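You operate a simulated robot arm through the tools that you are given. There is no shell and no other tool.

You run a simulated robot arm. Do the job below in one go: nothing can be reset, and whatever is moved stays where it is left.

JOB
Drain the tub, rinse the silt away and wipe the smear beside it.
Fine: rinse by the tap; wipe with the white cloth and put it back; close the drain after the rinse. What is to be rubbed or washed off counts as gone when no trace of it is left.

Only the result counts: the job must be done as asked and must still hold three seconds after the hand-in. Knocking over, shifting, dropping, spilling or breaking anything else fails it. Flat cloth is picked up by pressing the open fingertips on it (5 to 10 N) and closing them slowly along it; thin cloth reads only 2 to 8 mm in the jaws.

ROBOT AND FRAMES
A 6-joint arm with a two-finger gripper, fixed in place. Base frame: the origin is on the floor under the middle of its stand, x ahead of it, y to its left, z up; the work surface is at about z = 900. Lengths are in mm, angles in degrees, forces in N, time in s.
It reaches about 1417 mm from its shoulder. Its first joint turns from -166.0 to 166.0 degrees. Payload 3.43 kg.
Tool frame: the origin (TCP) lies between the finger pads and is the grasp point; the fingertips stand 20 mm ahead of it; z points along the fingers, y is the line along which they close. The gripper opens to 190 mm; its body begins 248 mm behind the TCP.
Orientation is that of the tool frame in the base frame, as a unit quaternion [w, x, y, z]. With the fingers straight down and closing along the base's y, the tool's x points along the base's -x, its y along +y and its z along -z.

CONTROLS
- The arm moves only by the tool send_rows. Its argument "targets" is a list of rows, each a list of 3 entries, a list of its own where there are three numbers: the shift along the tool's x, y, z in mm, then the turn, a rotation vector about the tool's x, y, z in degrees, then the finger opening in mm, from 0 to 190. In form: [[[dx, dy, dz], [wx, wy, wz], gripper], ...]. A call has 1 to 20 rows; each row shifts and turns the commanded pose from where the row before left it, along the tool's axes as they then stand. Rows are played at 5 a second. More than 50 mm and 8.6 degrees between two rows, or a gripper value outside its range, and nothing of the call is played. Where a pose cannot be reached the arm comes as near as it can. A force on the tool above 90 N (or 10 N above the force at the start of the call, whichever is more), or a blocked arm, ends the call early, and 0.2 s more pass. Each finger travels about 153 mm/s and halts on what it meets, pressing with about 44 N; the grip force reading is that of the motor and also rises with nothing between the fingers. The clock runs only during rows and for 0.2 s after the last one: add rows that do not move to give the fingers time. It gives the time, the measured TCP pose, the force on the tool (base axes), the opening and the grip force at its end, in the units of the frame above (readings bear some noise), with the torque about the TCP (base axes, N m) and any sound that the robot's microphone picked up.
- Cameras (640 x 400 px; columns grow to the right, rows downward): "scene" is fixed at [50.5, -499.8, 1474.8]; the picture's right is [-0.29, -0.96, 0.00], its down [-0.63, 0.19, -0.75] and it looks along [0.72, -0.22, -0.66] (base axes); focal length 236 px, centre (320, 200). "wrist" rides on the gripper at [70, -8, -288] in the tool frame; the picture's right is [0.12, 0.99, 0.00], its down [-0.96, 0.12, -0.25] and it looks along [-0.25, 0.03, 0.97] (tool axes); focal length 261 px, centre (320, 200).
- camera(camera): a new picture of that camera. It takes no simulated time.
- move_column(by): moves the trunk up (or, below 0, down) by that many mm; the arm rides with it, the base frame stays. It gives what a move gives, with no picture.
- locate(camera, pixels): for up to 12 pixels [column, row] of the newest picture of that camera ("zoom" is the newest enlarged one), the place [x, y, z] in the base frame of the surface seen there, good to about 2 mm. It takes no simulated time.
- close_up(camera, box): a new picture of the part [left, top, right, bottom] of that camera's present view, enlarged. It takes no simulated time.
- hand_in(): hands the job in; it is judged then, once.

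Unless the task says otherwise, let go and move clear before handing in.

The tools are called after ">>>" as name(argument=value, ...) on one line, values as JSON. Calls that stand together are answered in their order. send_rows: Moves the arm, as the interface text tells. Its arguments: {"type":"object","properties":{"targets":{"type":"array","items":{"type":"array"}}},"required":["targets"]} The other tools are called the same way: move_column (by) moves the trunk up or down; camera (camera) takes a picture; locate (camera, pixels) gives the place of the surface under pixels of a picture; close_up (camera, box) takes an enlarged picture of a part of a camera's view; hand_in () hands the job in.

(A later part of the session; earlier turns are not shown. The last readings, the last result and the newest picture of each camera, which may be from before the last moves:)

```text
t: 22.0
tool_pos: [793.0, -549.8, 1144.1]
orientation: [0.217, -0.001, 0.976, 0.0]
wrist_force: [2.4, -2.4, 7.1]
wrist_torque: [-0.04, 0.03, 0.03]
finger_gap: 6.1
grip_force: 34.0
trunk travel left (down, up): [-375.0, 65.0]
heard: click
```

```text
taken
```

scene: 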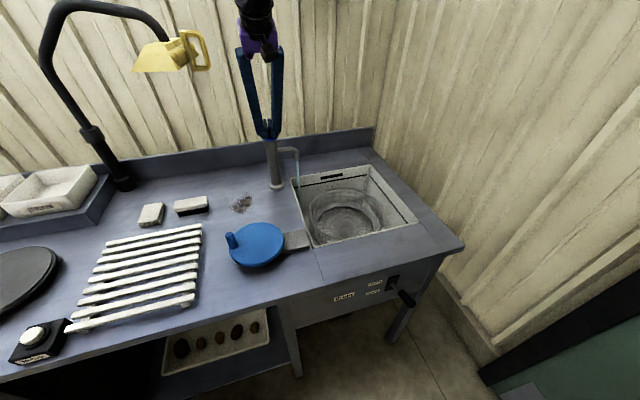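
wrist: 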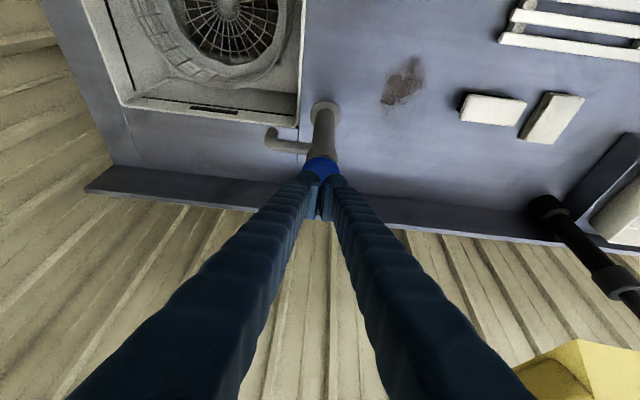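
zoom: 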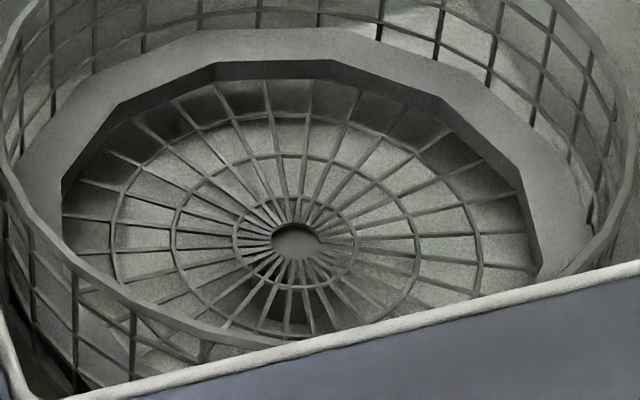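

The dark silt is washing away and the floor now looks pale. I'll keep holding for several more seconds to clear every trace.

>>> send_rows(targets=[[[0, 0, 0], [0, 0, 0], 0], [[0, 0, 0], [0, 0, 0], 0], [[0, 0, 0], [0, 0, 0], 0], [[0, 0, 0], [0, 0, 0], 0], [[0, 0, 0], [0, 0, 0], 0], [[0, 0, 0], [0, 0, 0], 0], [[0, 0, 0], [0, 0, 0], 0], [[0, 0, 0], [0, 0, 0], 0], [[0, 0, 0], [0, 0, 0], 0], [[0, 0, 0], [0, 0, 0], 0], [[0, 0, 0], [0, 0, 0], 0], [[0, 0, 0], [0, 0, 0], 0], [[0, 0, 0], [0, 0, 0], 0], [[0, 0, 0], [0, 0, 0], 0], [[0, 0, 0], [0, 0, 0], 0], [[0, 0, 0], [0, 0, 0], 0], [[0, 0, 0], [0, 0, 0], 0], [[0, 0, 0], [0, 0, 0], 0], [[0, 0, 0], [0, 0, 0], 0], [[0, 0, 0], [0, 0, 0], 0]])

>>> close_up(camera="scene", box=[310, 200, 385, 245])

>>> close_up(camera="wrist", box=[80, 0, 310, 140])

>>> close_up(camera="scene", box=[285, 130, 425, 250])

```text
t: 26.2
tool_pos: [792.1, -548.8, 1143.4]
orientation: [0.217, 0.0, 0.976, 0.0]
wrist_force: [-0.3, -2.2, 6.5]
wrist_torque: [-0.05, 0.05, -0.01]
finger_gap: 6.2
grip_force: 34.3
trunk travel left (down, up): [-375.0, 65.0]
```

```text
8.53 times, centred on (348, 222) of scene
```

zoom: 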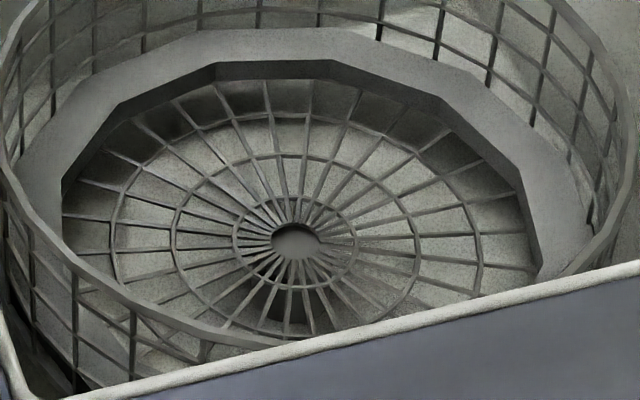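

```text
2.78 times, centred on (195, 70) of wrist
```

zoom: 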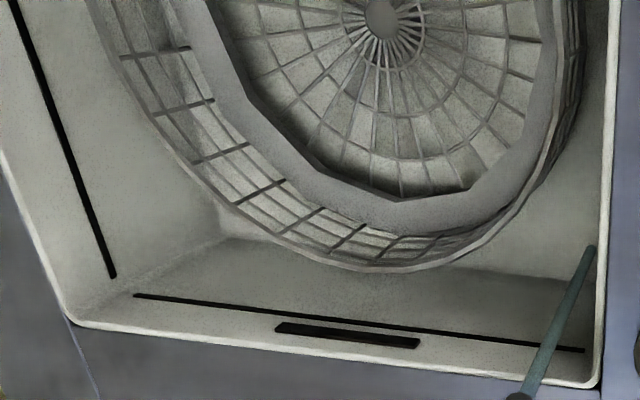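

```text
3.33 times, centred on (355, 190) of scene
```

zoom: 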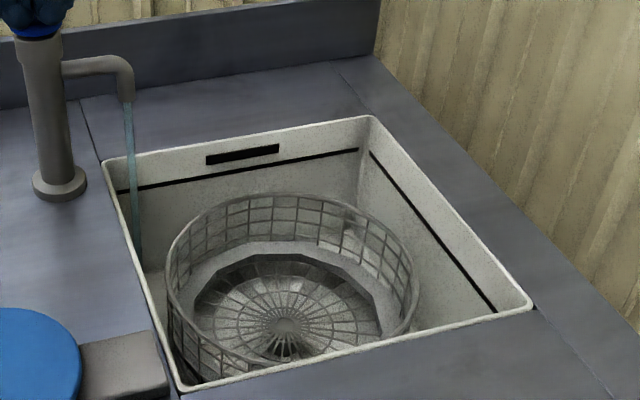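

The tub floor is uniformly pale and unchanged from the previous view. I'll release the tap, back away and look into the tub from above with the wrist camera.

>>> send_rows(targets=[[[-4.2, 0, -9.1], [0, 0, 0], 0], [[-12.7, 0, -27.2], [0, 0, 0], 0], [[0, 0, -45], [0, 0, 0], 0], [[20, -30, -30], [0, 0, 0], 0], [[20, -30, -30], [0, 0, 0], 0], [[25, -40, 0], [0, 0, 0], 0], [[25, -40, 0], [0, 0, 0], 0], [[25, -40, 0], [0, 0, 0], 0], [[0, 0, 0], [0, 0, 0], 0]])

>>> camera(camera="wrist")

>>> camera(camera="scene")

```text
t: 28.2
tool_pos: [644.3, -727.4, 1229.9]
orientation: [0.216, -0.001, 0.976, 0.0]
wrist_force: [0.1, -0.9, -0.1]
wrist_torque: [0.07, -0.04, 0.06]
finger_gap: 0.1
grip_force: 34.2
trunk travel left (down, up): [-375.0, 65.0]
```

```text
taken
```

wrist: 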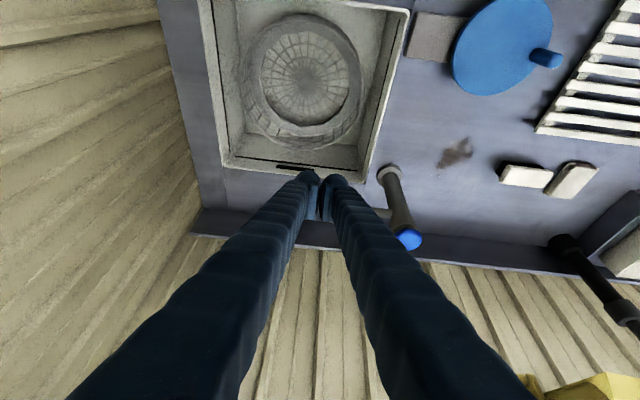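

```text
taken
```

scene: 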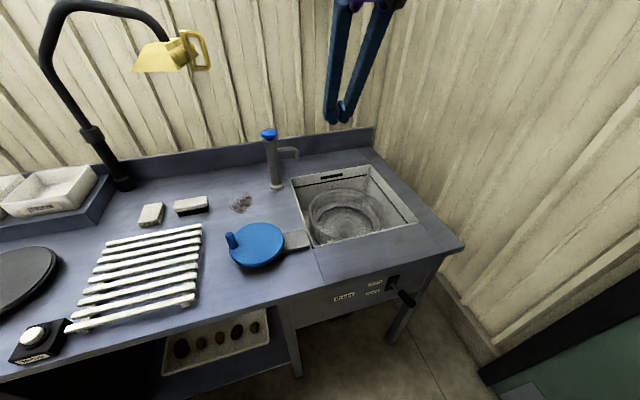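

>>> close_up(camera="wrist", box=[200, 0, 410, 180])

>>> close_up(camera="scene", box=[285, 160, 425, 250])

```text
2.22 times, centred on (305, 90) of wrist
```

zoom: 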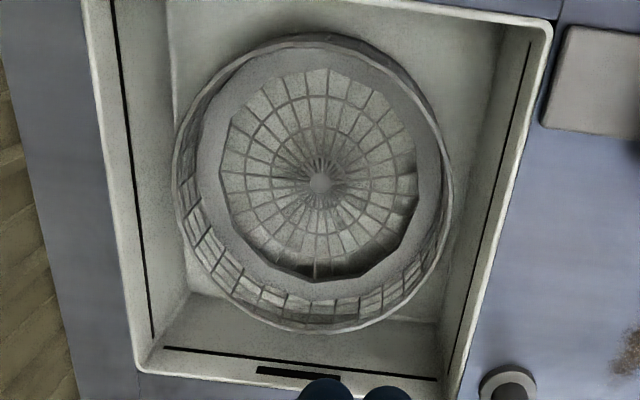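

```text
4.44 times, centred on (355, 205) of scene
```

zoom: 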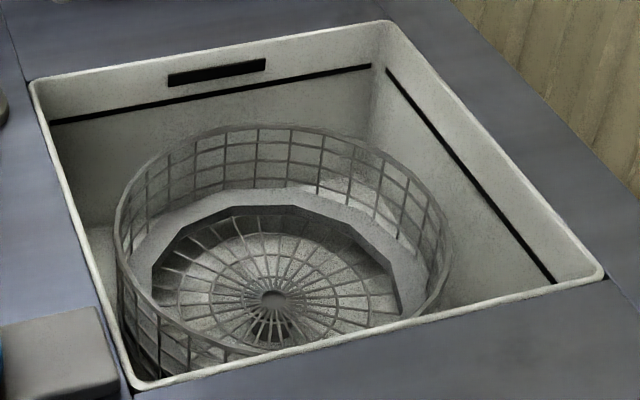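

The tub is clean in both views. Now I'll go back above the drain lever to close it, straightening the tool on the way.

>>> send_rows(targets=[[[34.6, -13.7, -16.2], [0, 0, 0], 0], [[34.6, -13.7, -16.2], [0, 0, 0], 0], [[34.6, -13.7, -16.2], [0, 0, 0], 10], [[34.6, -13.7, -16.2], [0, 0, 0], 20], [[34.6, -13.7, -16.2], [0, 0, 0], 40], [[34.6, -13.7, -16.2], [0, 0, 0], 60], [[34.6, -13.7, -16.2], [0, 0, 0], 80], [[34.6, -13.7, -16.2], [0, 0, 0], 80], [[34.6, -13.5, -16.2], [0, 0, 0], 80], [[0, 0, 0], [0, 6.25, 0], 80], [[0, 0, 0], [0, 6.25, 0], 80], [[0, 0, 0], [0, 6.25, 0], 80], [[0, 0, 0], [0, 6.25, 0], 80], [[0, 0, 45], [0, 0, 0], 80], [[0, 0, 45], [0, 0, 0], 80], [[0, 0, 45], [0, 0, 0], 80], [[0, 0, 45], [0, 0, 0], 80], [[0, 0, 0], [0, 0, 0], 80]])

>>> camera(camera="wrist")

```text
t: 32.0
tool_pos: [300.0, -851.7, 1051.0]
orientation: [0.0, 0.0, 1.0, 0.0]
wrist_force: [-0.4, -0.5, 0.7]
wrist_torque: [-0.01, -0.01, 0.03]
finger_gap: 80.1
grip_force: 0.1
trunk travel left (down, up): [-375.0, 65.0]
```

```text
taken
```

wrist: 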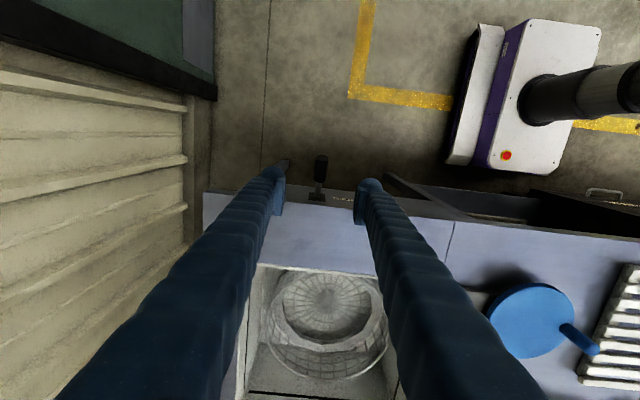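

The lever handle sits at wrist (320,168) between the fingers. I'll descend to its height, z ≈ 781, and close on it.

>>> send_rows(targets=[[[0, 0.2, 38.6], [0, 0, 0], 70], [[0, 0.2, 38.6], [0, 0, 0], 70], [[0, 0.2, 38.6], [0, 0, 0], 70], [[0, 0.2, 38.6], [0, 0, 0], 70], [[0, 0.2, 38.6], [0, 0, 0], 70], [[0, 0.2, 38.6], [0, 0, 0], 70], [[0, 0.2, 38.6], [0, 0, 0], 70], [[0, 0, 0], [0, 0, 0], 70]])

>>> close_up(camera="wrist", box=[240, 130, 400, 330])

```text
t: 33.8
tool_pos: [301.0, -850.3, 779.2]
orientation: [0.0, 0.0, 1.0, 0.0]
wrist_force: [-0.7, -0.1, 0.6]
wrist_torque: [0.01, 0.01, 0.01]
finger_gap: 69.8
grip_force: 0.0
trunk travel left (down, up): [-375.0, 65.0]
```

```text
2.00 times, centred on (320, 230) of wrist
```

zoom: 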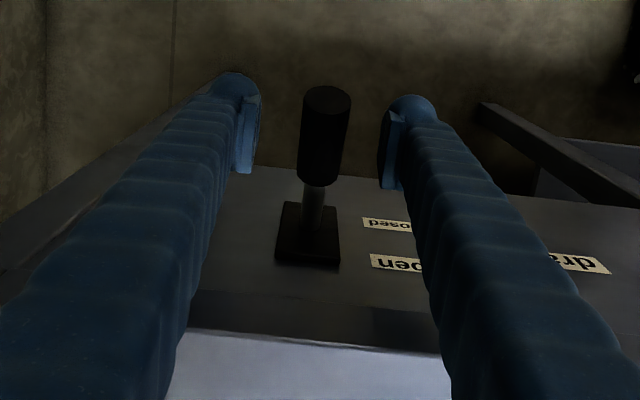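

>>> send_rows(targets=[[[0, 0, 0], [0, 0, 0], 50], [[0, 0, 0], [0, 0, 0], 36], [[0, 0, 0], [0, 0, 0], 28], [[0, 0, 0], [0, 0, 0], 22], [[0, 0, 0], [0, 0, 0], 18], [[0, 0, 0], [0, 0, 0], 18], [[3.7, 0, 8.3], [0, 0, 0], 18], [[3.2, 0, 10.2], [0, 0, 0], 18], [[2, 0, 10.4], [0, 0, 0], 18], [[0.6, 0, 10.6], [0, 0, 0], 18], [[0, 0, 0], [0, 0, 0], 18]])

>>> close_up(camera="wrist", box=[240, 130, 400, 330])

```text
t: 36.2
tool_pos: [290.6, -850.9, 742.1]
orientation: [-0.001, 0.0, 1.0, 0.001]
wrist_force: [0.3, 13.7, 13.2]
wrist_torque: [-0.15, -1.05, 0.02]
finger_gap: 21.8
grip_force: 44.6
trunk travel left (down, up): [-375.0, 65.0]
```

```text
2.00 times, centred on (320, 230) of wrist
```

zoom: 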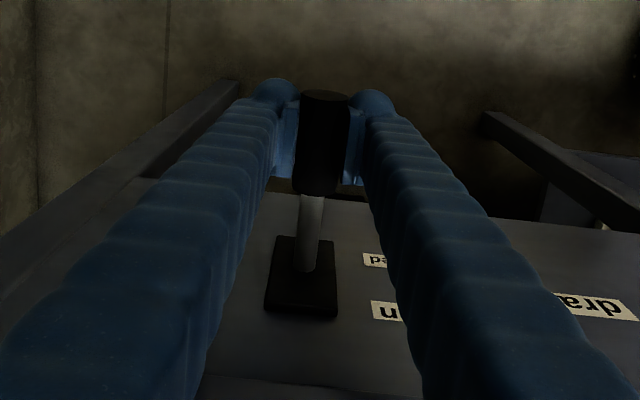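

The lever is following down. I'll continue to the lower stop.

>>> send_rows(targets=[[[-0.5, 0, 9.1], [0, 0, 0], 18], [[-1.7, 0, 10.5], [0, 0, 0], 18], [[-3, 0, 10.2], [0, 0, 0], 18], [[-4.3, 0, 9.7], [0, 0, 0], 18], [[0, 0, 0], [0, 0, 0], 18]])

>>> close_up(camera="wrist", box=[240, 130, 400, 330])

```text
t: 37.4
tool_pos: [297.7, -850.4, 699.8]
orientation: [-0.001, 0.0, 1.0, 0.0]
wrist_force: [-15.7, 5.6, 3.0]
wrist_torque: [-0.15, -1.16, 0.09]
finger_gap: 21.5
grip_force: 45.0
trunk travel left (down, up): [-375.0, 65.0]
```

```text
2.00 times, centred on (320, 230) of wrist
```

zoom: 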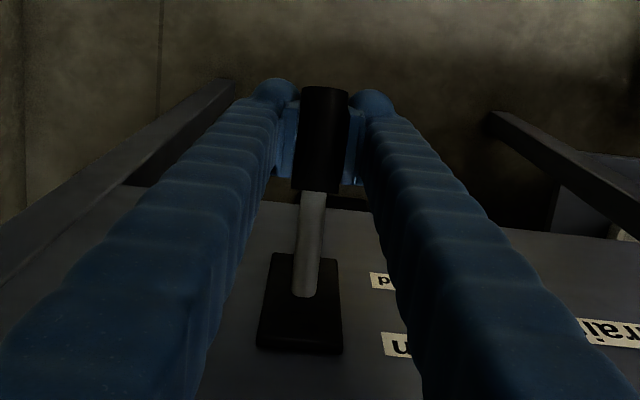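

The handle sits slightly off the pad centre (gap 21.5), so the lever may not be fully down. I'll press a few millimetres more.

>>> send_rows(targets=[[[-1, 0, 4], [0, 0, 0], 18], [[-2, 0, 4], [0, 0, 0], 18], [[0, 0, 0], [0, 0, 0], 18]])

>>> close_up(camera="wrist", box=[240, 130, 400, 330])

```text
t: 38.2
tool_pos: [302.2, -850.5, 692.3]
orientation: [0.0, 0.0, 1.0, 0.0]
wrist_force: [-18.2, 12.3, 5.5]
wrist_torque: [-0.11, -1.55, 0.01]
finger_gap: 21.4
grip_force: 44.8
trunk travel left (down, up): [-375.0, 65.0]
```

```text
2.00 times, centred on (320, 230) of wrist
```

zoom: 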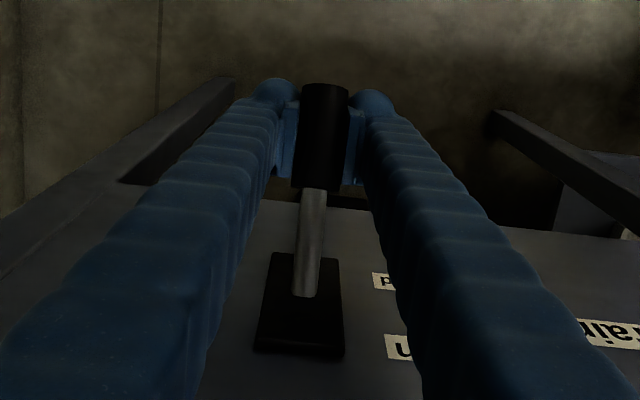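

>>> send_rows(targets=[[[0, 0, 0], [0, 0, 0], 30], [[0, 0, 0], [0, 0, 0], 50], [[0, 0, 0], [0, 0, 0], 70], [[0, 0, 0], [0, 0, 0], 70]])

>>> camera(camera="wrist")

>>> close_up(camera="wrist", box=[240, 130, 400, 330])

>>> locate(camera="zoom", pixels=[[325, 95], [323, 110], [320, 140], [318, 170], [315, 200], [312, 230], [308, 260], [305, 285]])

```text
t: 39.2
tool_pos: [302.8, -851.1, 693.1]
orientation: [-0.001, -0.001, 1.0, 0.0]
wrist_force: [0.2, 0.0, 0.0]
wrist_torque: [-0.02, 0.0, 0.02]
finger_gap: 70.1
grip_force: 0.0
trunk travel left (down, up): [-375.0, 65.0]
```

```text
taken
```

wrist: 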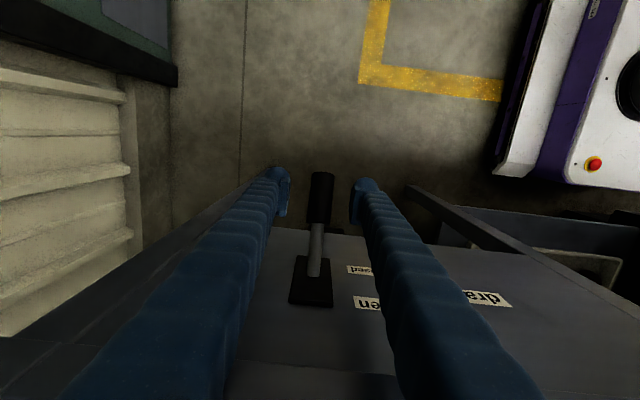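

```text
2.00 times, centred on (320, 230) of wrist
```

zoom: 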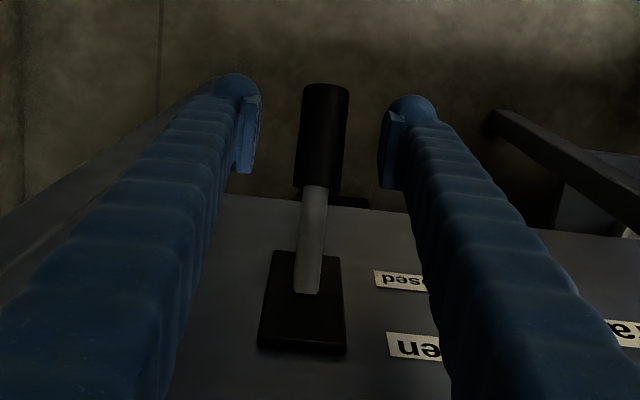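

```text
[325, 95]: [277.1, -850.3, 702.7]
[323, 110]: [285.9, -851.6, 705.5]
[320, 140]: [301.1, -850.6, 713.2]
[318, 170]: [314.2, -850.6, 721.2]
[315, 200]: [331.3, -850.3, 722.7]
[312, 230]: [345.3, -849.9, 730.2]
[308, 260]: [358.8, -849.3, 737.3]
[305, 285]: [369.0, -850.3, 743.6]
```

The lever is back at its original closed line (top at x=301 is z=713, same as at the start). For certainty I'll give it a light push from above with closed fingers.

>>> send_rows(targets=[[[4, 0, -30], [0, 0, 0], 70], [[6, 0, -40], [0, 0, 0], 60], [[0, 0, 0], [0, 0, 0], 30], [[0, 0, 0], [0, 0, 0], 0], [[0, 0, 0], [0, 0, 0], 0], [[0, 0, 20], [0, 0, 0], 0], [[0, 0, 8], [0, 0, 0], 0], [[0, 0, 0], [0, 0, 0], 0]])

```text
t: 41.0
tool_pos: [294.5, -851.5, 734.8]
orientation: [0.001, 0.0, 1.0, -0.001]
wrist_force: [-0.8, 3.7, 9.7]
wrist_torque: [0.14, -0.14, 0.08]
finger_gap: 0.1
grip_force: 34.1
trunk travel left (down, up): [-375.0, 65.0]
```

>>> send_rows(targets=[[[0, 0, 3], [0, 0, 0], 0], [[0, 0, 3], [0, 0, 0], 0], [[0, 0, 0], [0, 0, 0], 0]])

>>> close_up(camera="wrist", box=[240, 130, 400, 330])

```text
t: 41.8
tool_pos: [293.6, -850.3, 734.4]
orientation: [0.001, 0.0, 1.0, -0.001]
wrist_force: [-2.3, 15.3, 55.9]
wrist_torque: [0.59, -0.9, 0.29]
finger_gap: 6.0
grip_force: 34.0
trunk travel left (down, up): [-375.0, 65.0]
```

```text
2.00 times, centred on (320, 230) of wrist
```

zoom: 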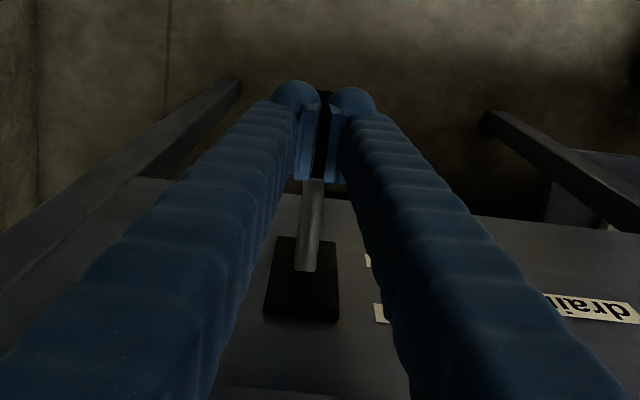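

The lever is against its lower stop (56 N with no movement), so the drain is closed. I'll retreat upward and head for the cloth, tilting the tool 25° again.

>>> send_rows(targets=[[[0, 0, -10], [0, 0, 0], 0], [[0, 0, -45], [0, 0, 0], 0], [[0, 0, -45], [0, 0, 0], 0], [[0, 0, -45], [0, 0, 0], 0], [[0, 0, -45], [0, 0, 0], 0], [[0, 0, -45], [0, 0, 0], 0], [[0, 0, -45], [0, 0, 0], 0], [[0, 0, -45], [0, 0, 0], 0], [[0, 0, -45], [0, 0, 0], 0], [[0, 0, -45], [0, 0, 0], 0], [[0, 0, -45], [0, 0, 0], 0], [[0, 0, 0], [0, -6.25, 0], 0], [[0, 0, 0], [0, -6.25, 0], 0], [[0, 0, 0], [0, -6.25, 0], 0], [[0, 0, 0], [0, -6.25, 0], 0], [[0, 0, 0], [0, 0, 0], 0]])

>>> close_up(camera="scene", box=[220, 185, 270, 220])

>>> locate(camera="zoom", pixels=[[165, 250], [420, 220], [340, 90], [270, 340], [300, 210], [380, 140], [200, 310], [340, 270]])

>>> camera(camera="scene")

>>> locate(camera="scene", pixels=[[198, 228], [150, 235], [112, 242], [119, 188], [108, 186], [100, 200], [85, 215]])

```text
t: 45.2
tool_pos: [293.5, -851.5, 1189.5]
orientation: [0.216, 0.001, 0.976, 0.0]
wrist_force: [0.4, -0.4, -0.4]
wrist_torque: [-0.05, 0.02, -0.03]
finger_gap: 0.0
grip_force: 34.4
trunk travel left (down, up): [-375.0, 65.0]
```

```text
11.43 times, centred on (245, 202) of scene
```

zoom: 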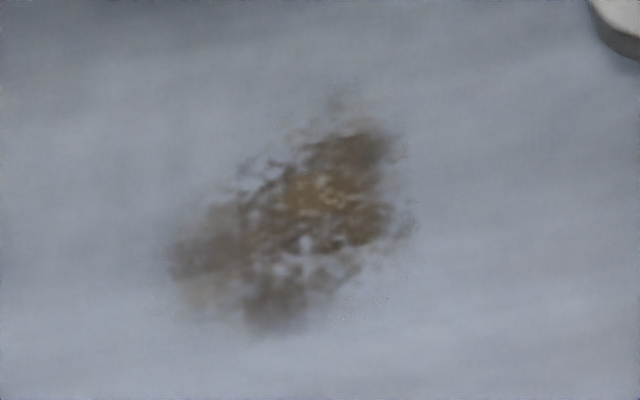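

```text
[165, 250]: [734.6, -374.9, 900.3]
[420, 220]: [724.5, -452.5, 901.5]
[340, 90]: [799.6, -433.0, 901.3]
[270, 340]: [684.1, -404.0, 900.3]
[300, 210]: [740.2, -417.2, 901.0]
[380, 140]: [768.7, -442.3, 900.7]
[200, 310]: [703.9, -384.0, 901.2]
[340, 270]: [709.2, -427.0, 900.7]
```

```text
taken
```

scene: 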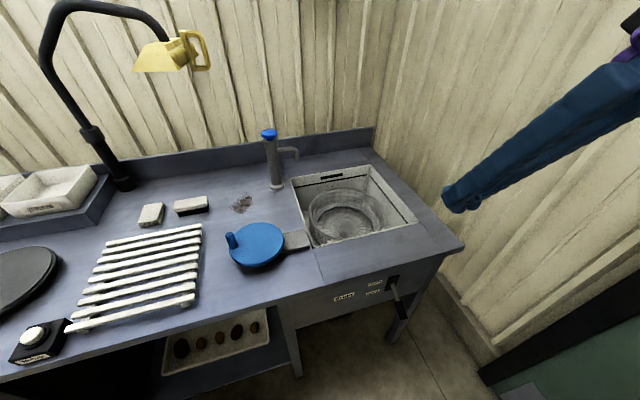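

```text
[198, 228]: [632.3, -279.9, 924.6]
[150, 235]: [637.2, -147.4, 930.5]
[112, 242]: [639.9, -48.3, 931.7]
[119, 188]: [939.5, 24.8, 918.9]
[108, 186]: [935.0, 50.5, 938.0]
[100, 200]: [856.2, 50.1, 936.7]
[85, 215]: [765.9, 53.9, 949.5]
```

The smear spans x 684–800, y −375 to −452; the cloth is at x 714–799, y −151 to −92, and the rack's back slat is at x ≈ 640. I'll move the arm across to above the cloth with the fingers open to 110 mm.

>>> send_rows(targets=[[[-17.92, 40.5, 8.37], [0, 0, 0], 0], [[-17.92, 40.5, 8.37], [0, 0, 0], 0], [[-17.92, 40.5, 8.37], [0, 0, 0], 0], [[-17.92, 40.5, 8.37], [0, 0, 0], 0], [[-17.92, 40.5, 8.37], [0, 0, 0], 0], [[-17.92, 40.5, 8.37], [0, 0, 0], 0], [[-17.92, 40.5, 8.37], [0, 0, 0], 0], [[-17.92, 40.5, 8.37], [0, 0, 0], 0], [[-17.92, 40.5, 8.37], [0, 0, 0], 0], [[-17.92, 40.5, 8.37], [0, 0, 0], 0], [[-17.92, 40.5, 8.37], [0, 0, 0], 20], [[-17.92, 40.5, 8.37], [0, 0, 0], 40], [[-17.92, 40.5, 8.37], [0, 0, 0], 60], [[-17.92, 40.5, 8.37], [0, 0, 0], 80], [[-17.92, 40.5, 8.37], [0, 0, 0], 100], [[-17.92, 40.5, 8.37], [0, 0, 0], 105], [[-17.92, 40.5, 8.37], [0, 0, 0], 105], [[-17.92, 40.5, 8.37], [0, 0, 0], 105], [[0, 0, 0], [0, 0, 0], 105]])

>>> camera(camera="wrist")

>>> camera(camera="scene")

```text
t: 49.2
tool_pos: [648.1, -121.7, 1188.3]
orientation: [0.217, 0.0, 0.976, -0.001]
wrist_force: [0.5, -0.5, 0.7]
wrist_torque: [-0.01, -0.01, -0.01]
finger_gap: 105.0
grip_force: 0.0
trunk travel left (down, up): [-375.0, 65.0]
```

```text
taken
```

wrist: 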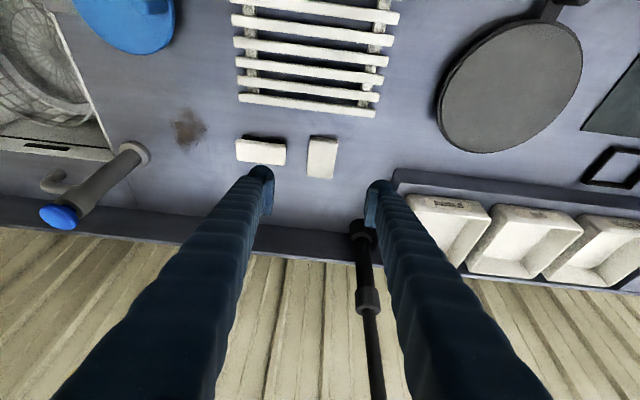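

```text
taken
```

scene: 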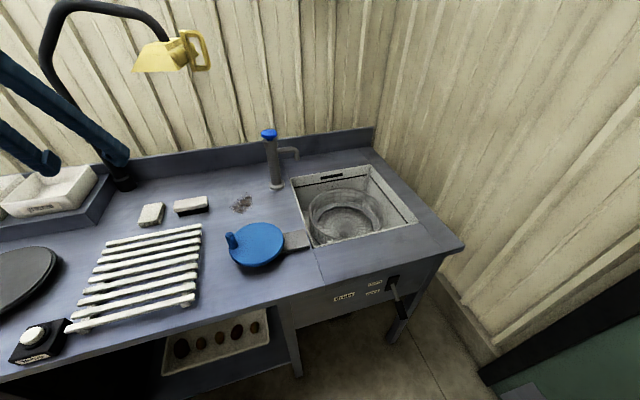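

The cloth is in clear view at wrist (322,158). I'll measure its corners from a wrist close-up.

>>> close_up(camera="wrist", box=[220, 120, 360, 200])

>>> locate(camera="zoom", pixels=[[415, 80], [530, 85], [510, 258], [398, 250], [465, 165], [412, 165], [522, 165], [465, 90], [455, 245], [280, 150], [100, 130]])

```text
4.57 times, centred on (290, 160) of wrist
```

zoom: 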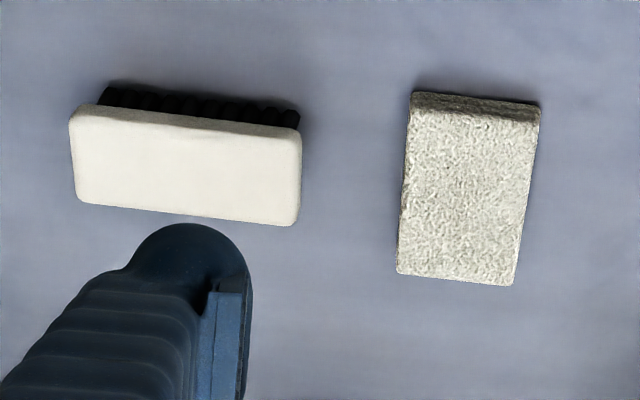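

```text
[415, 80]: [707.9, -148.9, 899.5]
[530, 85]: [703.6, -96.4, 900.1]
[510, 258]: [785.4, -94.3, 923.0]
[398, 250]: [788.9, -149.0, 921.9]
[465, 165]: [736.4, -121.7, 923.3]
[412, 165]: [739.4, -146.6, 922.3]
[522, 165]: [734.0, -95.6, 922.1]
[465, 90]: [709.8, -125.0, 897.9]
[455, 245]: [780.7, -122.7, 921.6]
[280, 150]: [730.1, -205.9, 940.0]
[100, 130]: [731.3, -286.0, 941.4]
```

The cloth is axis-aligned, centred at (757, −121), with a brush only 50 mm away at y = −201. I'll narrow the fingers to 76 mm and descend most of the way.

>>> send_rows(targets=[[[2, 0.1, 38], [0, 0, 0], 95], [[2, 0.1, 38], [0, 0, 0], 85], [[2, 0.1, 38], [0, 0, 0], 76], [[2, 0.2, 38], [0, 0, 0], 76], [[2, 0.2, 38], [0, 0, 0], 76], [[0, 0, 0], [0, 0, 0], 76]])

>>> camera(camera="wrist")

>>> close_up(camera="scene", box=[100, 120, 260, 240])

```text
t: 50.6
tool_pos: [721.2, -120.8, 1013.0]
orientation: [0.217, -0.001, 0.976, 0.0]
wrist_force: [-0.5, -0.4, -0.1]
wrist_torque: [0.01, -0.03, -0.01]
finger_gap: 76.2
grip_force: 0.1
trunk travel left (down, up): [-375.0, 65.0]
```

```text
taken
```

wrist: 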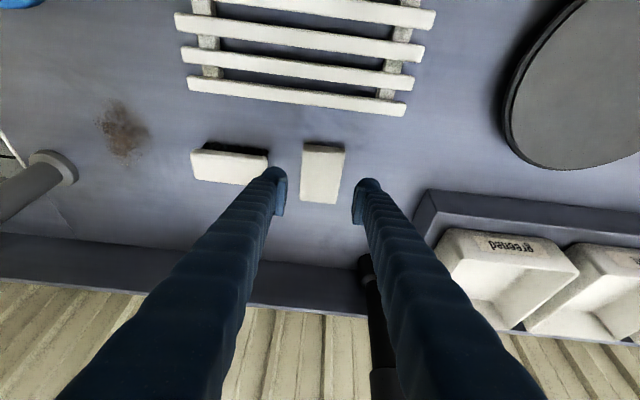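

```text
3.33 times, centred on (180, 180) of scene
```

zoom: 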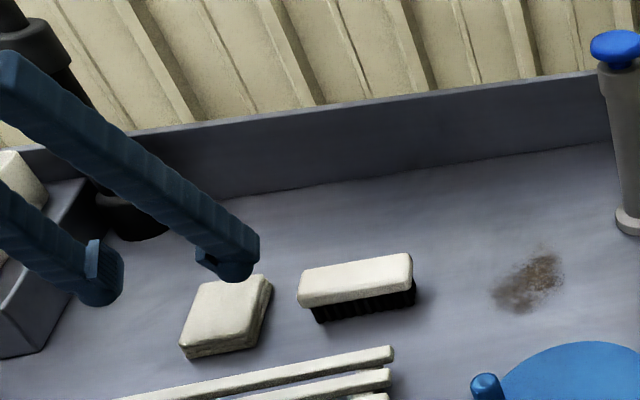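

The cloth sits between the fingertips at wrist (322,172) with the brush just outside the left finger. I'll go down 60 mm more and check clearance before the last part.

>>> send_rows(targets=[[[2.4, 0, 30], [0, 0, 0], 76], [[2.4, 0, 30], [0, 0, 0], 76], [[0, 0, 0], [0, 0, 0], 76]])

>>> camera(camera="wrist")

>>> close_up(camera="scene", box=[120, 160, 240, 240])

```text
t: 51.4
tool_pos: [743.1, -119.6, 955.7]
orientation: [0.214, -0.001, 0.977, 0.005]
wrist_force: [0.7, -0.3, -0.8]
wrist_torque: [0.02, -0.03, -0.02]
finger_gap: 76.2
grip_force: 0.0
trunk travel left (down, up): [-375.0, 65.0]
```

```text
taken
```

wrist: 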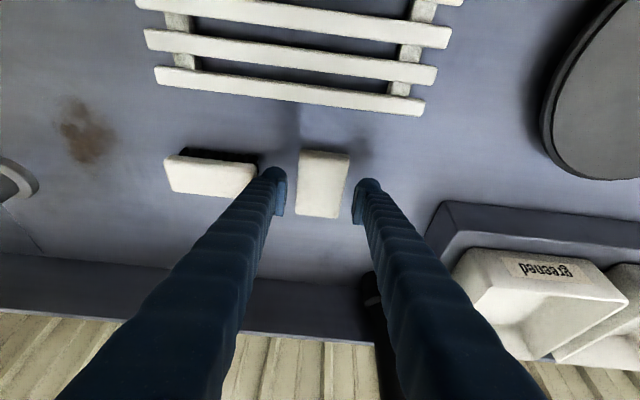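

```text
5.00 times, centred on (180, 200) of scene
```

zoom: 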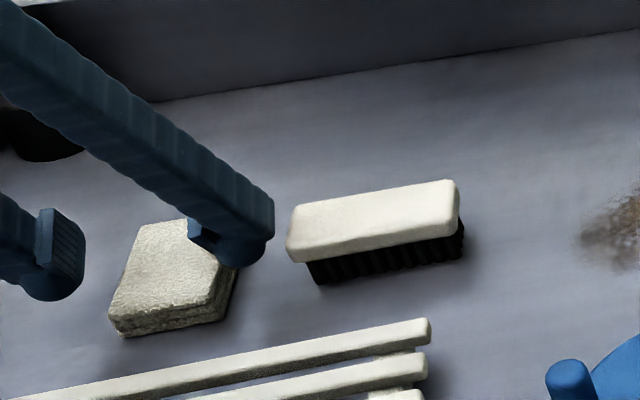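

>>> send_rows(targets=[[[1.2, -0.3, 15], [0, 0, 0], 76], [[1.2, -0.3, 14.5], [0, 0, 0], 76], [[0, 0, 0], [0, 0, 0], 76]])

>>> close_up(camera="wrist", box=[150, 120, 450, 300])

>>> close_up(camera="scene", box=[120, 160, 240, 240])

```text
t: 52.2
tool_pos: [756.1, -123.1, 930.7]
orientation: [0.214, 0.0, 0.977, 0.006]
wrist_force: [0.0, 0.1, -0.3]
wrist_torque: [0.0, 0.01, 0.03]
finger_gap: 76.1
grip_force: 0.0
out of reach, approached as far as the arm can: row 2
trunk travel left (down, up): [-375.0, 65.0]
```

```text
2.13 times, centred on (300, 210) of wrist
```

zoom: 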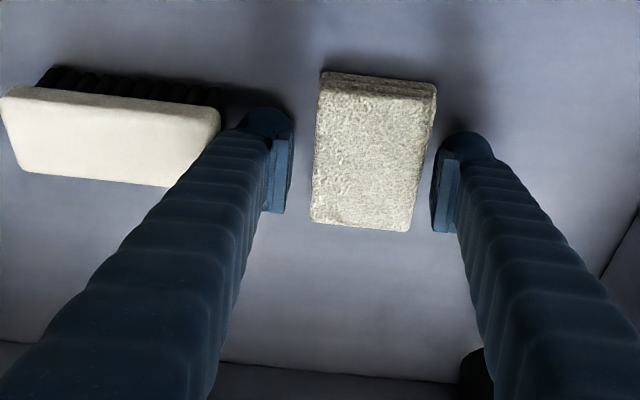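

```text
5.00 times, centred on (180, 200) of scene
```

zoom: 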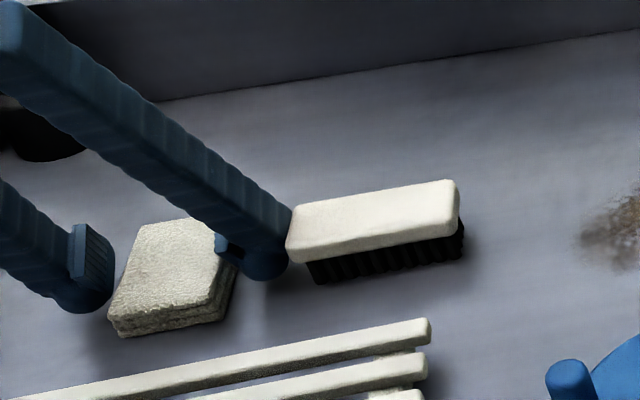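

The last row was flagged out of reach and the tool deviates slightly, so the 25° tilt is near a joint limit here. I'll rise 35 mm, reduce the tilt to about 13°, and try again.

>>> send_rows(targets=[[[0, 0.5, -35], [0, 0, 0], 76], [[0, 0, 0], [0, 6, 0], 76], [[0, 0, 0], [0, 6, 0], 76], [[0, 0, 0], [0, 0, 0], 76]])

```text
t: 53.2
tool_pos: [746.3, -106.7, 962.7]
orientation: [0.159, -0.002, 0.987, 0.018]
wrist_force: [0.0, 0.2, -0.8]
wrist_torque: [0.02, 0.02, -0.04]
finger_gap: 76.0
grip_force: 0.1
out of reach, approached as far as the arm can: row 3
trunk travel left (down, up): [-375.0, 65.0]
```

Reducing the tilt made it worse (y drifted to −107), so I'll look at the arm's posture before going on.

>>> camera(camera="scene")

>>> camera(camera="wrist")

```text
taken
```

scene: 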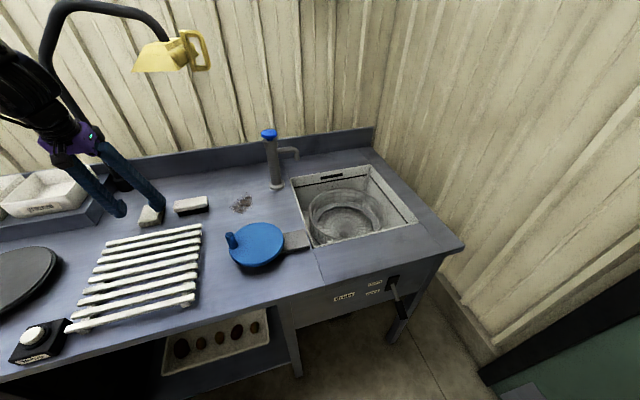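

```text
taken
```

wrist: 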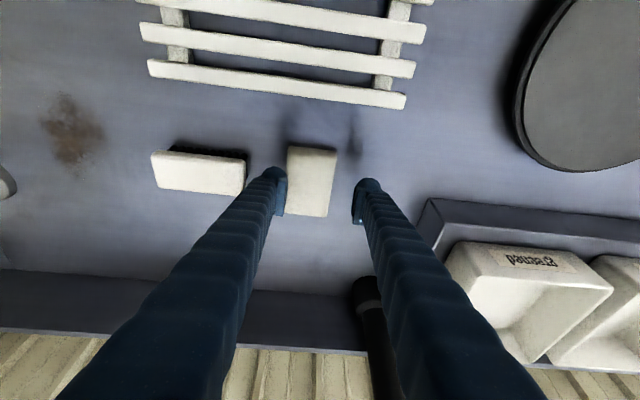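

The tool swings sideways only near here, which looks like a wrist limit tied to the arm's height. I'll rise well clear and then lower the trunk to change the arm's geometry.

>>> send_rows(targets=[[[0, 0, -25], [0, 0, 0], 76], [[0, 0, -35], [0, 0, 0], 76], [[0, 0, -40], [0, 0, 0], 76], [[0, 0, -40], [0, 0, 0], 76], [[0, 0, -40], [0, 0, 0], 76], [[0, 0, -40], [0, 0, 0], 76], [[0, 0, 0], [0, 0, 0], 76]])

>>> camera(camera="scene")

```text
t: 54.8
tool_pos: [695.4, -111.4, 1162.4]
orientation: [0.113, 0.0, 0.994, 0.0]
wrist_force: [0.4, 0.3, 0.4]
wrist_torque: [-0.02, 0.07, 0.03]
finger_gap: 75.8
grip_force: 0.1
out of reach, approached as far as the arm can: row 1, 2
trunk travel left (down, up): [-375.0, 65.0]
```

```text
taken
```

scene: 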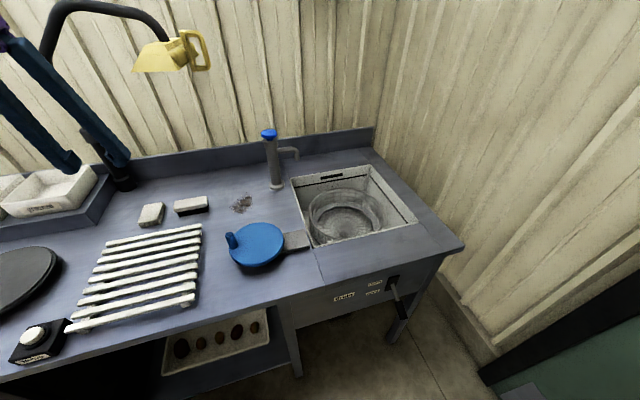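

The arm is free again at (695, −111, 1162) with 13° tilt. I'll rise 100 mm more and lower the trunk by 250 mm.

>>> send_rows(targets=[[[0, 0, -35], [0, 0, 0], 76], [[0, 0, -35], [0, 0, 0], 76], [[0, 0, -35], [0, 0, 0], 76], [[0, 0, 0], [0, 0, 0], 76]])

>>> move_column(by=-100)

>>> camera(camera="scene")

```text
t: 55.8
tool_pos: [673.7, -110.8, 1264.0]
orientation: [0.112, 0.0, 0.994, 0.0]
wrist_force: [0.1, -0.2, -0.2]
wrist_torque: [0.02, 0.05, 0.02]
finger_gap: 75.9
grip_force: 0.0
trunk travel left (down, up): [-375.0, 65.0]
```

```text
t: 57.1
tool_pos: [671.5, -111.1, 1163.9]
orientation: [0.113, 0.0, 0.994, 0.0]
wrist_force: [-0.6, -0.9, 0.3]
wrist_torque: [-0.01, -0.01, 0.02]
finger_gap: 75.7
grip_force: 0.1
trunk travel left (down, up): [-275.0, 165.0]
```

```text
taken
```

scene: 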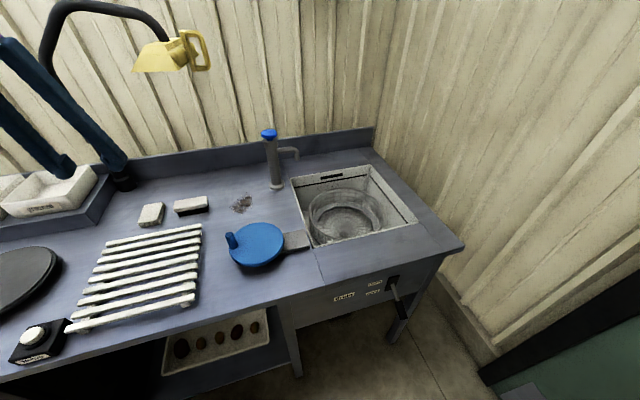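

>>> move_column(by=-110)

>>> camera(camera="wrist")

```text
t: 58.5
tool_pos: [672.4, -110.3, 1053.7]
orientation: [0.113, 0.001, 0.994, 0.0]
wrist_force: [0.1, 0.1, 0.7]
wrist_torque: [-0.02, 0.0, -0.02]
finger_gap: 76.3
grip_force: 0.1
trunk travel left (down, up): [-165.0, 275.0]
```

```text
taken
```

wrist: 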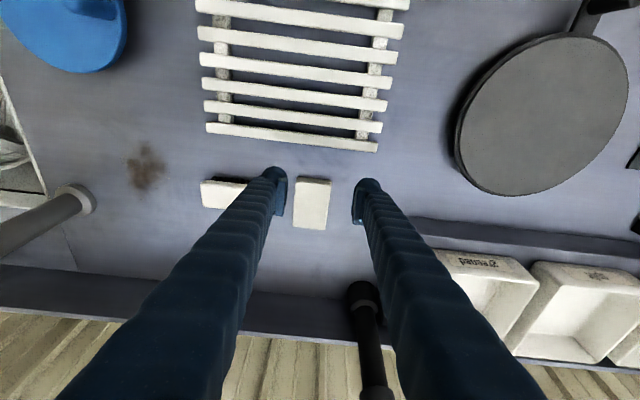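

>>> send_rows(targets=[[[-20, -5.4, 10], [0, 0, 0], 76], [[-20, -5.3, 20], [0, 0, 0], 76], [[-19.4, 0, 35], [0, 0, 0], 76], [[0, 0, 30], [0, 0, 0], 76], [[0, 0, 0], [0, 0, 0], 76]])

>>> close_up(camera="scene", box=[120, 160, 240, 240])

>>> close_up(camera="wrist", box=[150, 120, 450, 300])

```text
t: 59.8
tool_pos: [750.8, -122.4, 973.6]
orientation: [0.113, 0.0, 0.994, 0.001]
wrist_force: [-0.2, -0.5, -0.6]
wrist_torque: [-0.02, -0.01, 0.0]
finger_gap: 75.9
grip_force: 0.1
trunk travel left (down, up): [-165.0, 275.0]
```

```text
5.00 times, centred on (180, 200) of scene
```

zoom: 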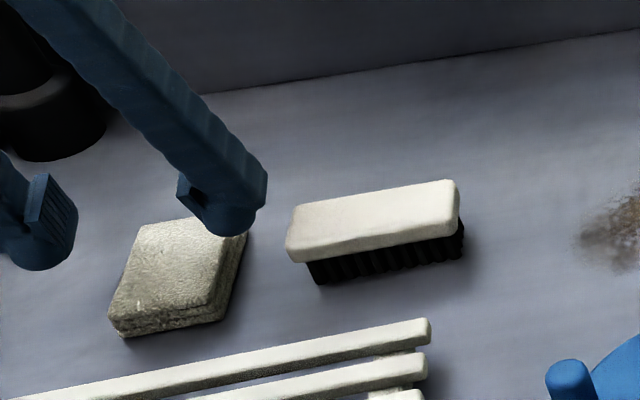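

```text
2.13 times, centred on (300, 210) of wrist
```

zoom: 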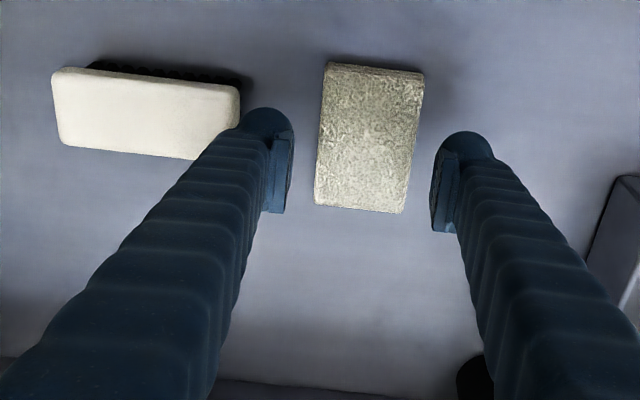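

Now there's no reach warning. I'll descend the remaining 46 mm around the cloth.

>>> send_rows(targets=[[[2, 0.2, 15], [0, 0, 0], 76], [[2, 0.2, 15], [0, 0, 0], 76], [[2.2, 0, 16], [0, 0, 0], 76], [[0, 0, 0], [0, 0, 0], 76]])

>>> close_up(camera="scene", box=[120, 160, 240, 240])

>>> close_up(camera="wrist", box=[150, 120, 450, 300])

```text
t: 60.8
tool_pos: [754.8, -121.2, 928.5]
orientation: [0.113, -0.001, 0.994, 0.001]
wrist_force: [0.8, -0.2, 0.4]
wrist_torque: [0.0, 0.02, 0.0]
finger_gap: 75.9
grip_force: 0.0
trunk travel left (down, up): [-165.0, 275.0]
```

```text
5.00 times, centred on (180, 200) of scene
```

zoom: 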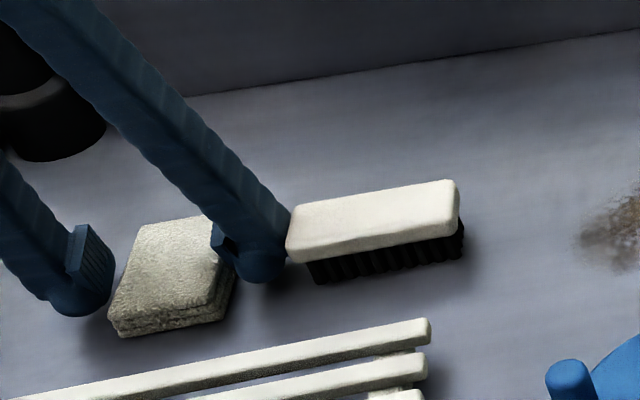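

```text
2.13 times, centred on (300, 210) of wrist
```

zoom: 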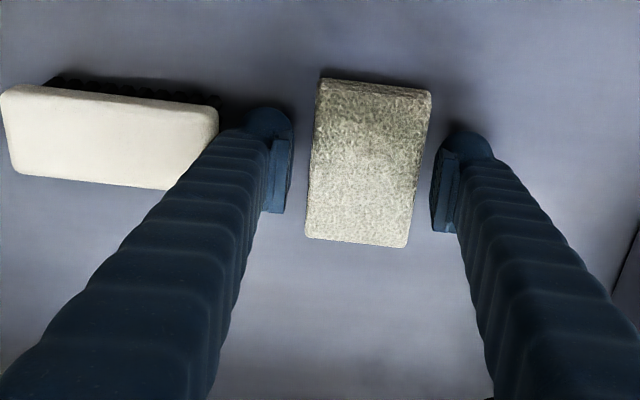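

The fingers straddle the cloth at (754.8, −121.2, 928.5) without touching the brush. I'll close slowly.

>>> send_rows(targets=[[[0, 0, 0], [0, 0, 0], 70], [[0, 0, 0], [0, 0, 0], 65], [[0, 0, 0], [0, 0, 0], 61], [[0, 0, 0], [0, 0, 0], 58], [[0, 0, 0], [0, 0, 0], 55], [[0, 0, 0], [0, 0, 0], 52], [[0, 0, 0], [0, 0, 0], 50], [[0, 0, 0], [0, 0, 0], 50]])

>>> close_up(camera="wrist", box=[150, 120, 450, 300])

```text
t: 62.5
tool_pos: [754.1, -122.0, 926.7]
orientation: [0.113, -0.001, 0.994, 0.0]
wrist_force: [-0.6, 0.2, 0.2]
wrist_torque: [-0.01, -0.06, -0.02]
finger_gap: 60.4
grip_force: 44.1
trunk travel left (down, up): [-165.0, 275.0]
```

```text
2.13 times, centred on (300, 210) of wrist
```

zoom: 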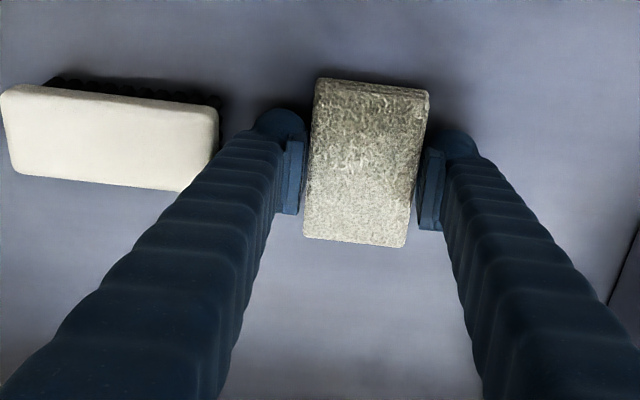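

The cloth is gripped at 60.4 mm with 44 N. I'll lift it 80 mm straight up and check.

>>> send_rows(targets=[[[-3.4, 0, -14.6], [0, 0, 0], 50], [[-6.7, 0, -29.2], [0, 0, 0], 50], [[-7.9, 0, -34.1], [0, 0, 0], 50], [[0, 0, 0], [0, 0, 0], 50]])

>>> close_up(camera="scene", box=[100, 140, 260, 240])

>>> camera(camera="wrist")

```text
t: 63.5
tool_pos: [755.8, -120.5, 1008.0]
orientation: [0.112, 0.0, 0.994, 0.0]
wrist_force: [-0.3, -0.2, -0.9]
wrist_torque: [-0.02, -0.05, -0.01]
finger_gap: 60.4
grip_force: 44.0
trunk travel left (down, up): [-165.0, 275.0]
```

```text
4.00 times, centred on (180, 190) of scene
```

zoom: 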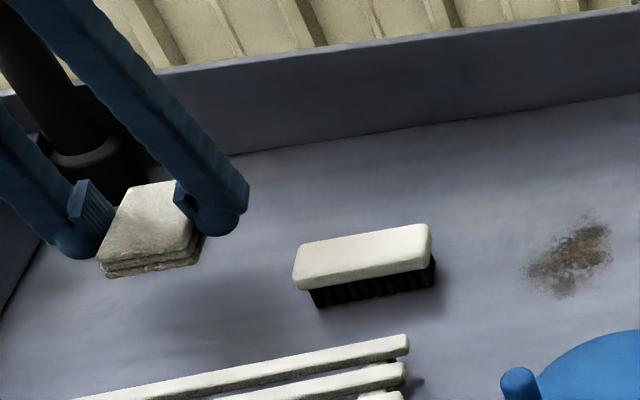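

```text
taken
```

wrist: 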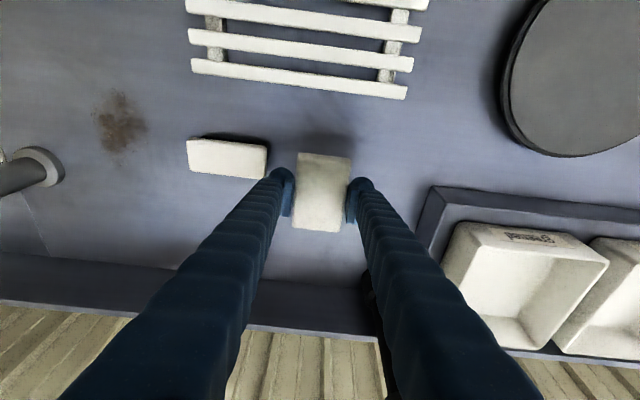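

The cloth is held squarely. I'll carry it over the brush at this height to above the smear near (742, −413).

>>> send_rows(targets=[[[1.9, -41.8, -0.4], [0, 0, 0], 50], [[1.9, -41.8, -0.4], [0, 0, 0], 50], [[1.9, -41.8, -0.4], [0, 0, 0], 50], [[1.9, -41.8, -0.4], [0, 0, 0], 50], [[1.9, -41.8, -0.4], [0, 0, 0], 50], [[1.9, -41.8, -0.4], [0, 0, 0], 50], [[1.9, -41.8, -0.4], [0, 0, 0], 50], [[0, 0, 0], [0, 0, 0], 50]])

>>> camera(camera="scene")

>>> camera(camera="wrist")

```text
t: 65.3
tool_pos: [741.8, -414.1, 1006.1]
orientation: [0.113, 0.0, 0.994, 0.0]
wrist_force: [0.4, -1.3, -0.1]
wrist_torque: [0.12, -0.08, 0.06]
finger_gap: 60.4
grip_force: 44.6
trunk travel left (down, up): [-165.0, 275.0]
```

```text
taken
```

scene: 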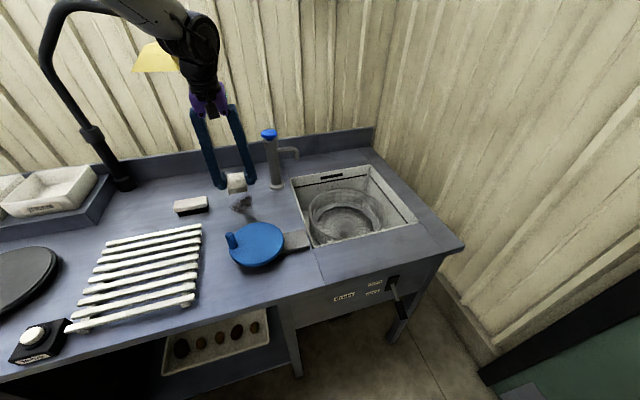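

```text
taken
```

wrist: 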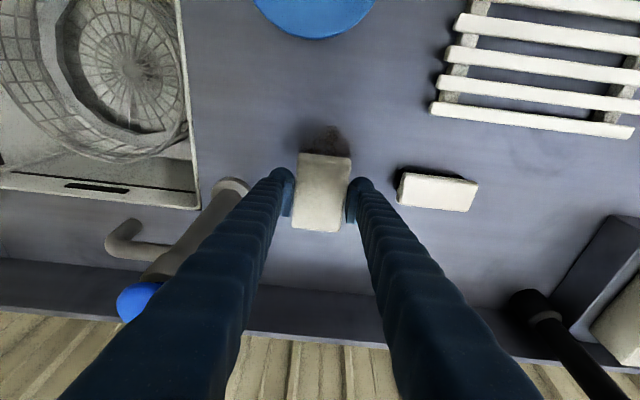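

The cloth is above the smear and clear of the brush, tap and lamp. I'll lower it to just above the surface, then ease into contact.

>>> send_rows(targets=[[[5.5, 0, 24], [0, 0, 0], 50], [[5.5, 0, 24], [0, 0, 0], 50], [[5.6, 0, 24], [0, 0, 0], 50], [[0.9, 0, 3.9], [0, 0, 0], 50], [[0, 0, 0], [0, 0, 0], 50]])

```text
t: 66.5
tool_pos: [741.6, -413.5, 929.0]
orientation: [0.112, 0.001, 0.994, 0.0]
wrist_force: [0.6, -0.3, -1.3]
wrist_torque: [0.01, 0.05, 0.01]
finger_gap: 60.1
grip_force: 44.4
trunk travel left (down, up): [-165.0, 275.0]
```

>>> send_rows(targets=[[[0.45, 0, 1.95], [0, 0, 0], 50], [[0.22, 0, 0.97], [0, 0, 0], 50], [[0, 0, 0], [0, 0, 0], 50]])

```text
t: 67.3
tool_pos: [742.0, -413.8, 927.9]
orientation: [0.113, 0.0, 0.994, 0.0]
wrist_force: [-1.0, 1.6, 10.0]
wrist_torque: [0.12, 0.06, 0.0]
finger_gap: 60.3
grip_force: 44.0
trunk travel left (down, up): [-165.0, 275.0]
```

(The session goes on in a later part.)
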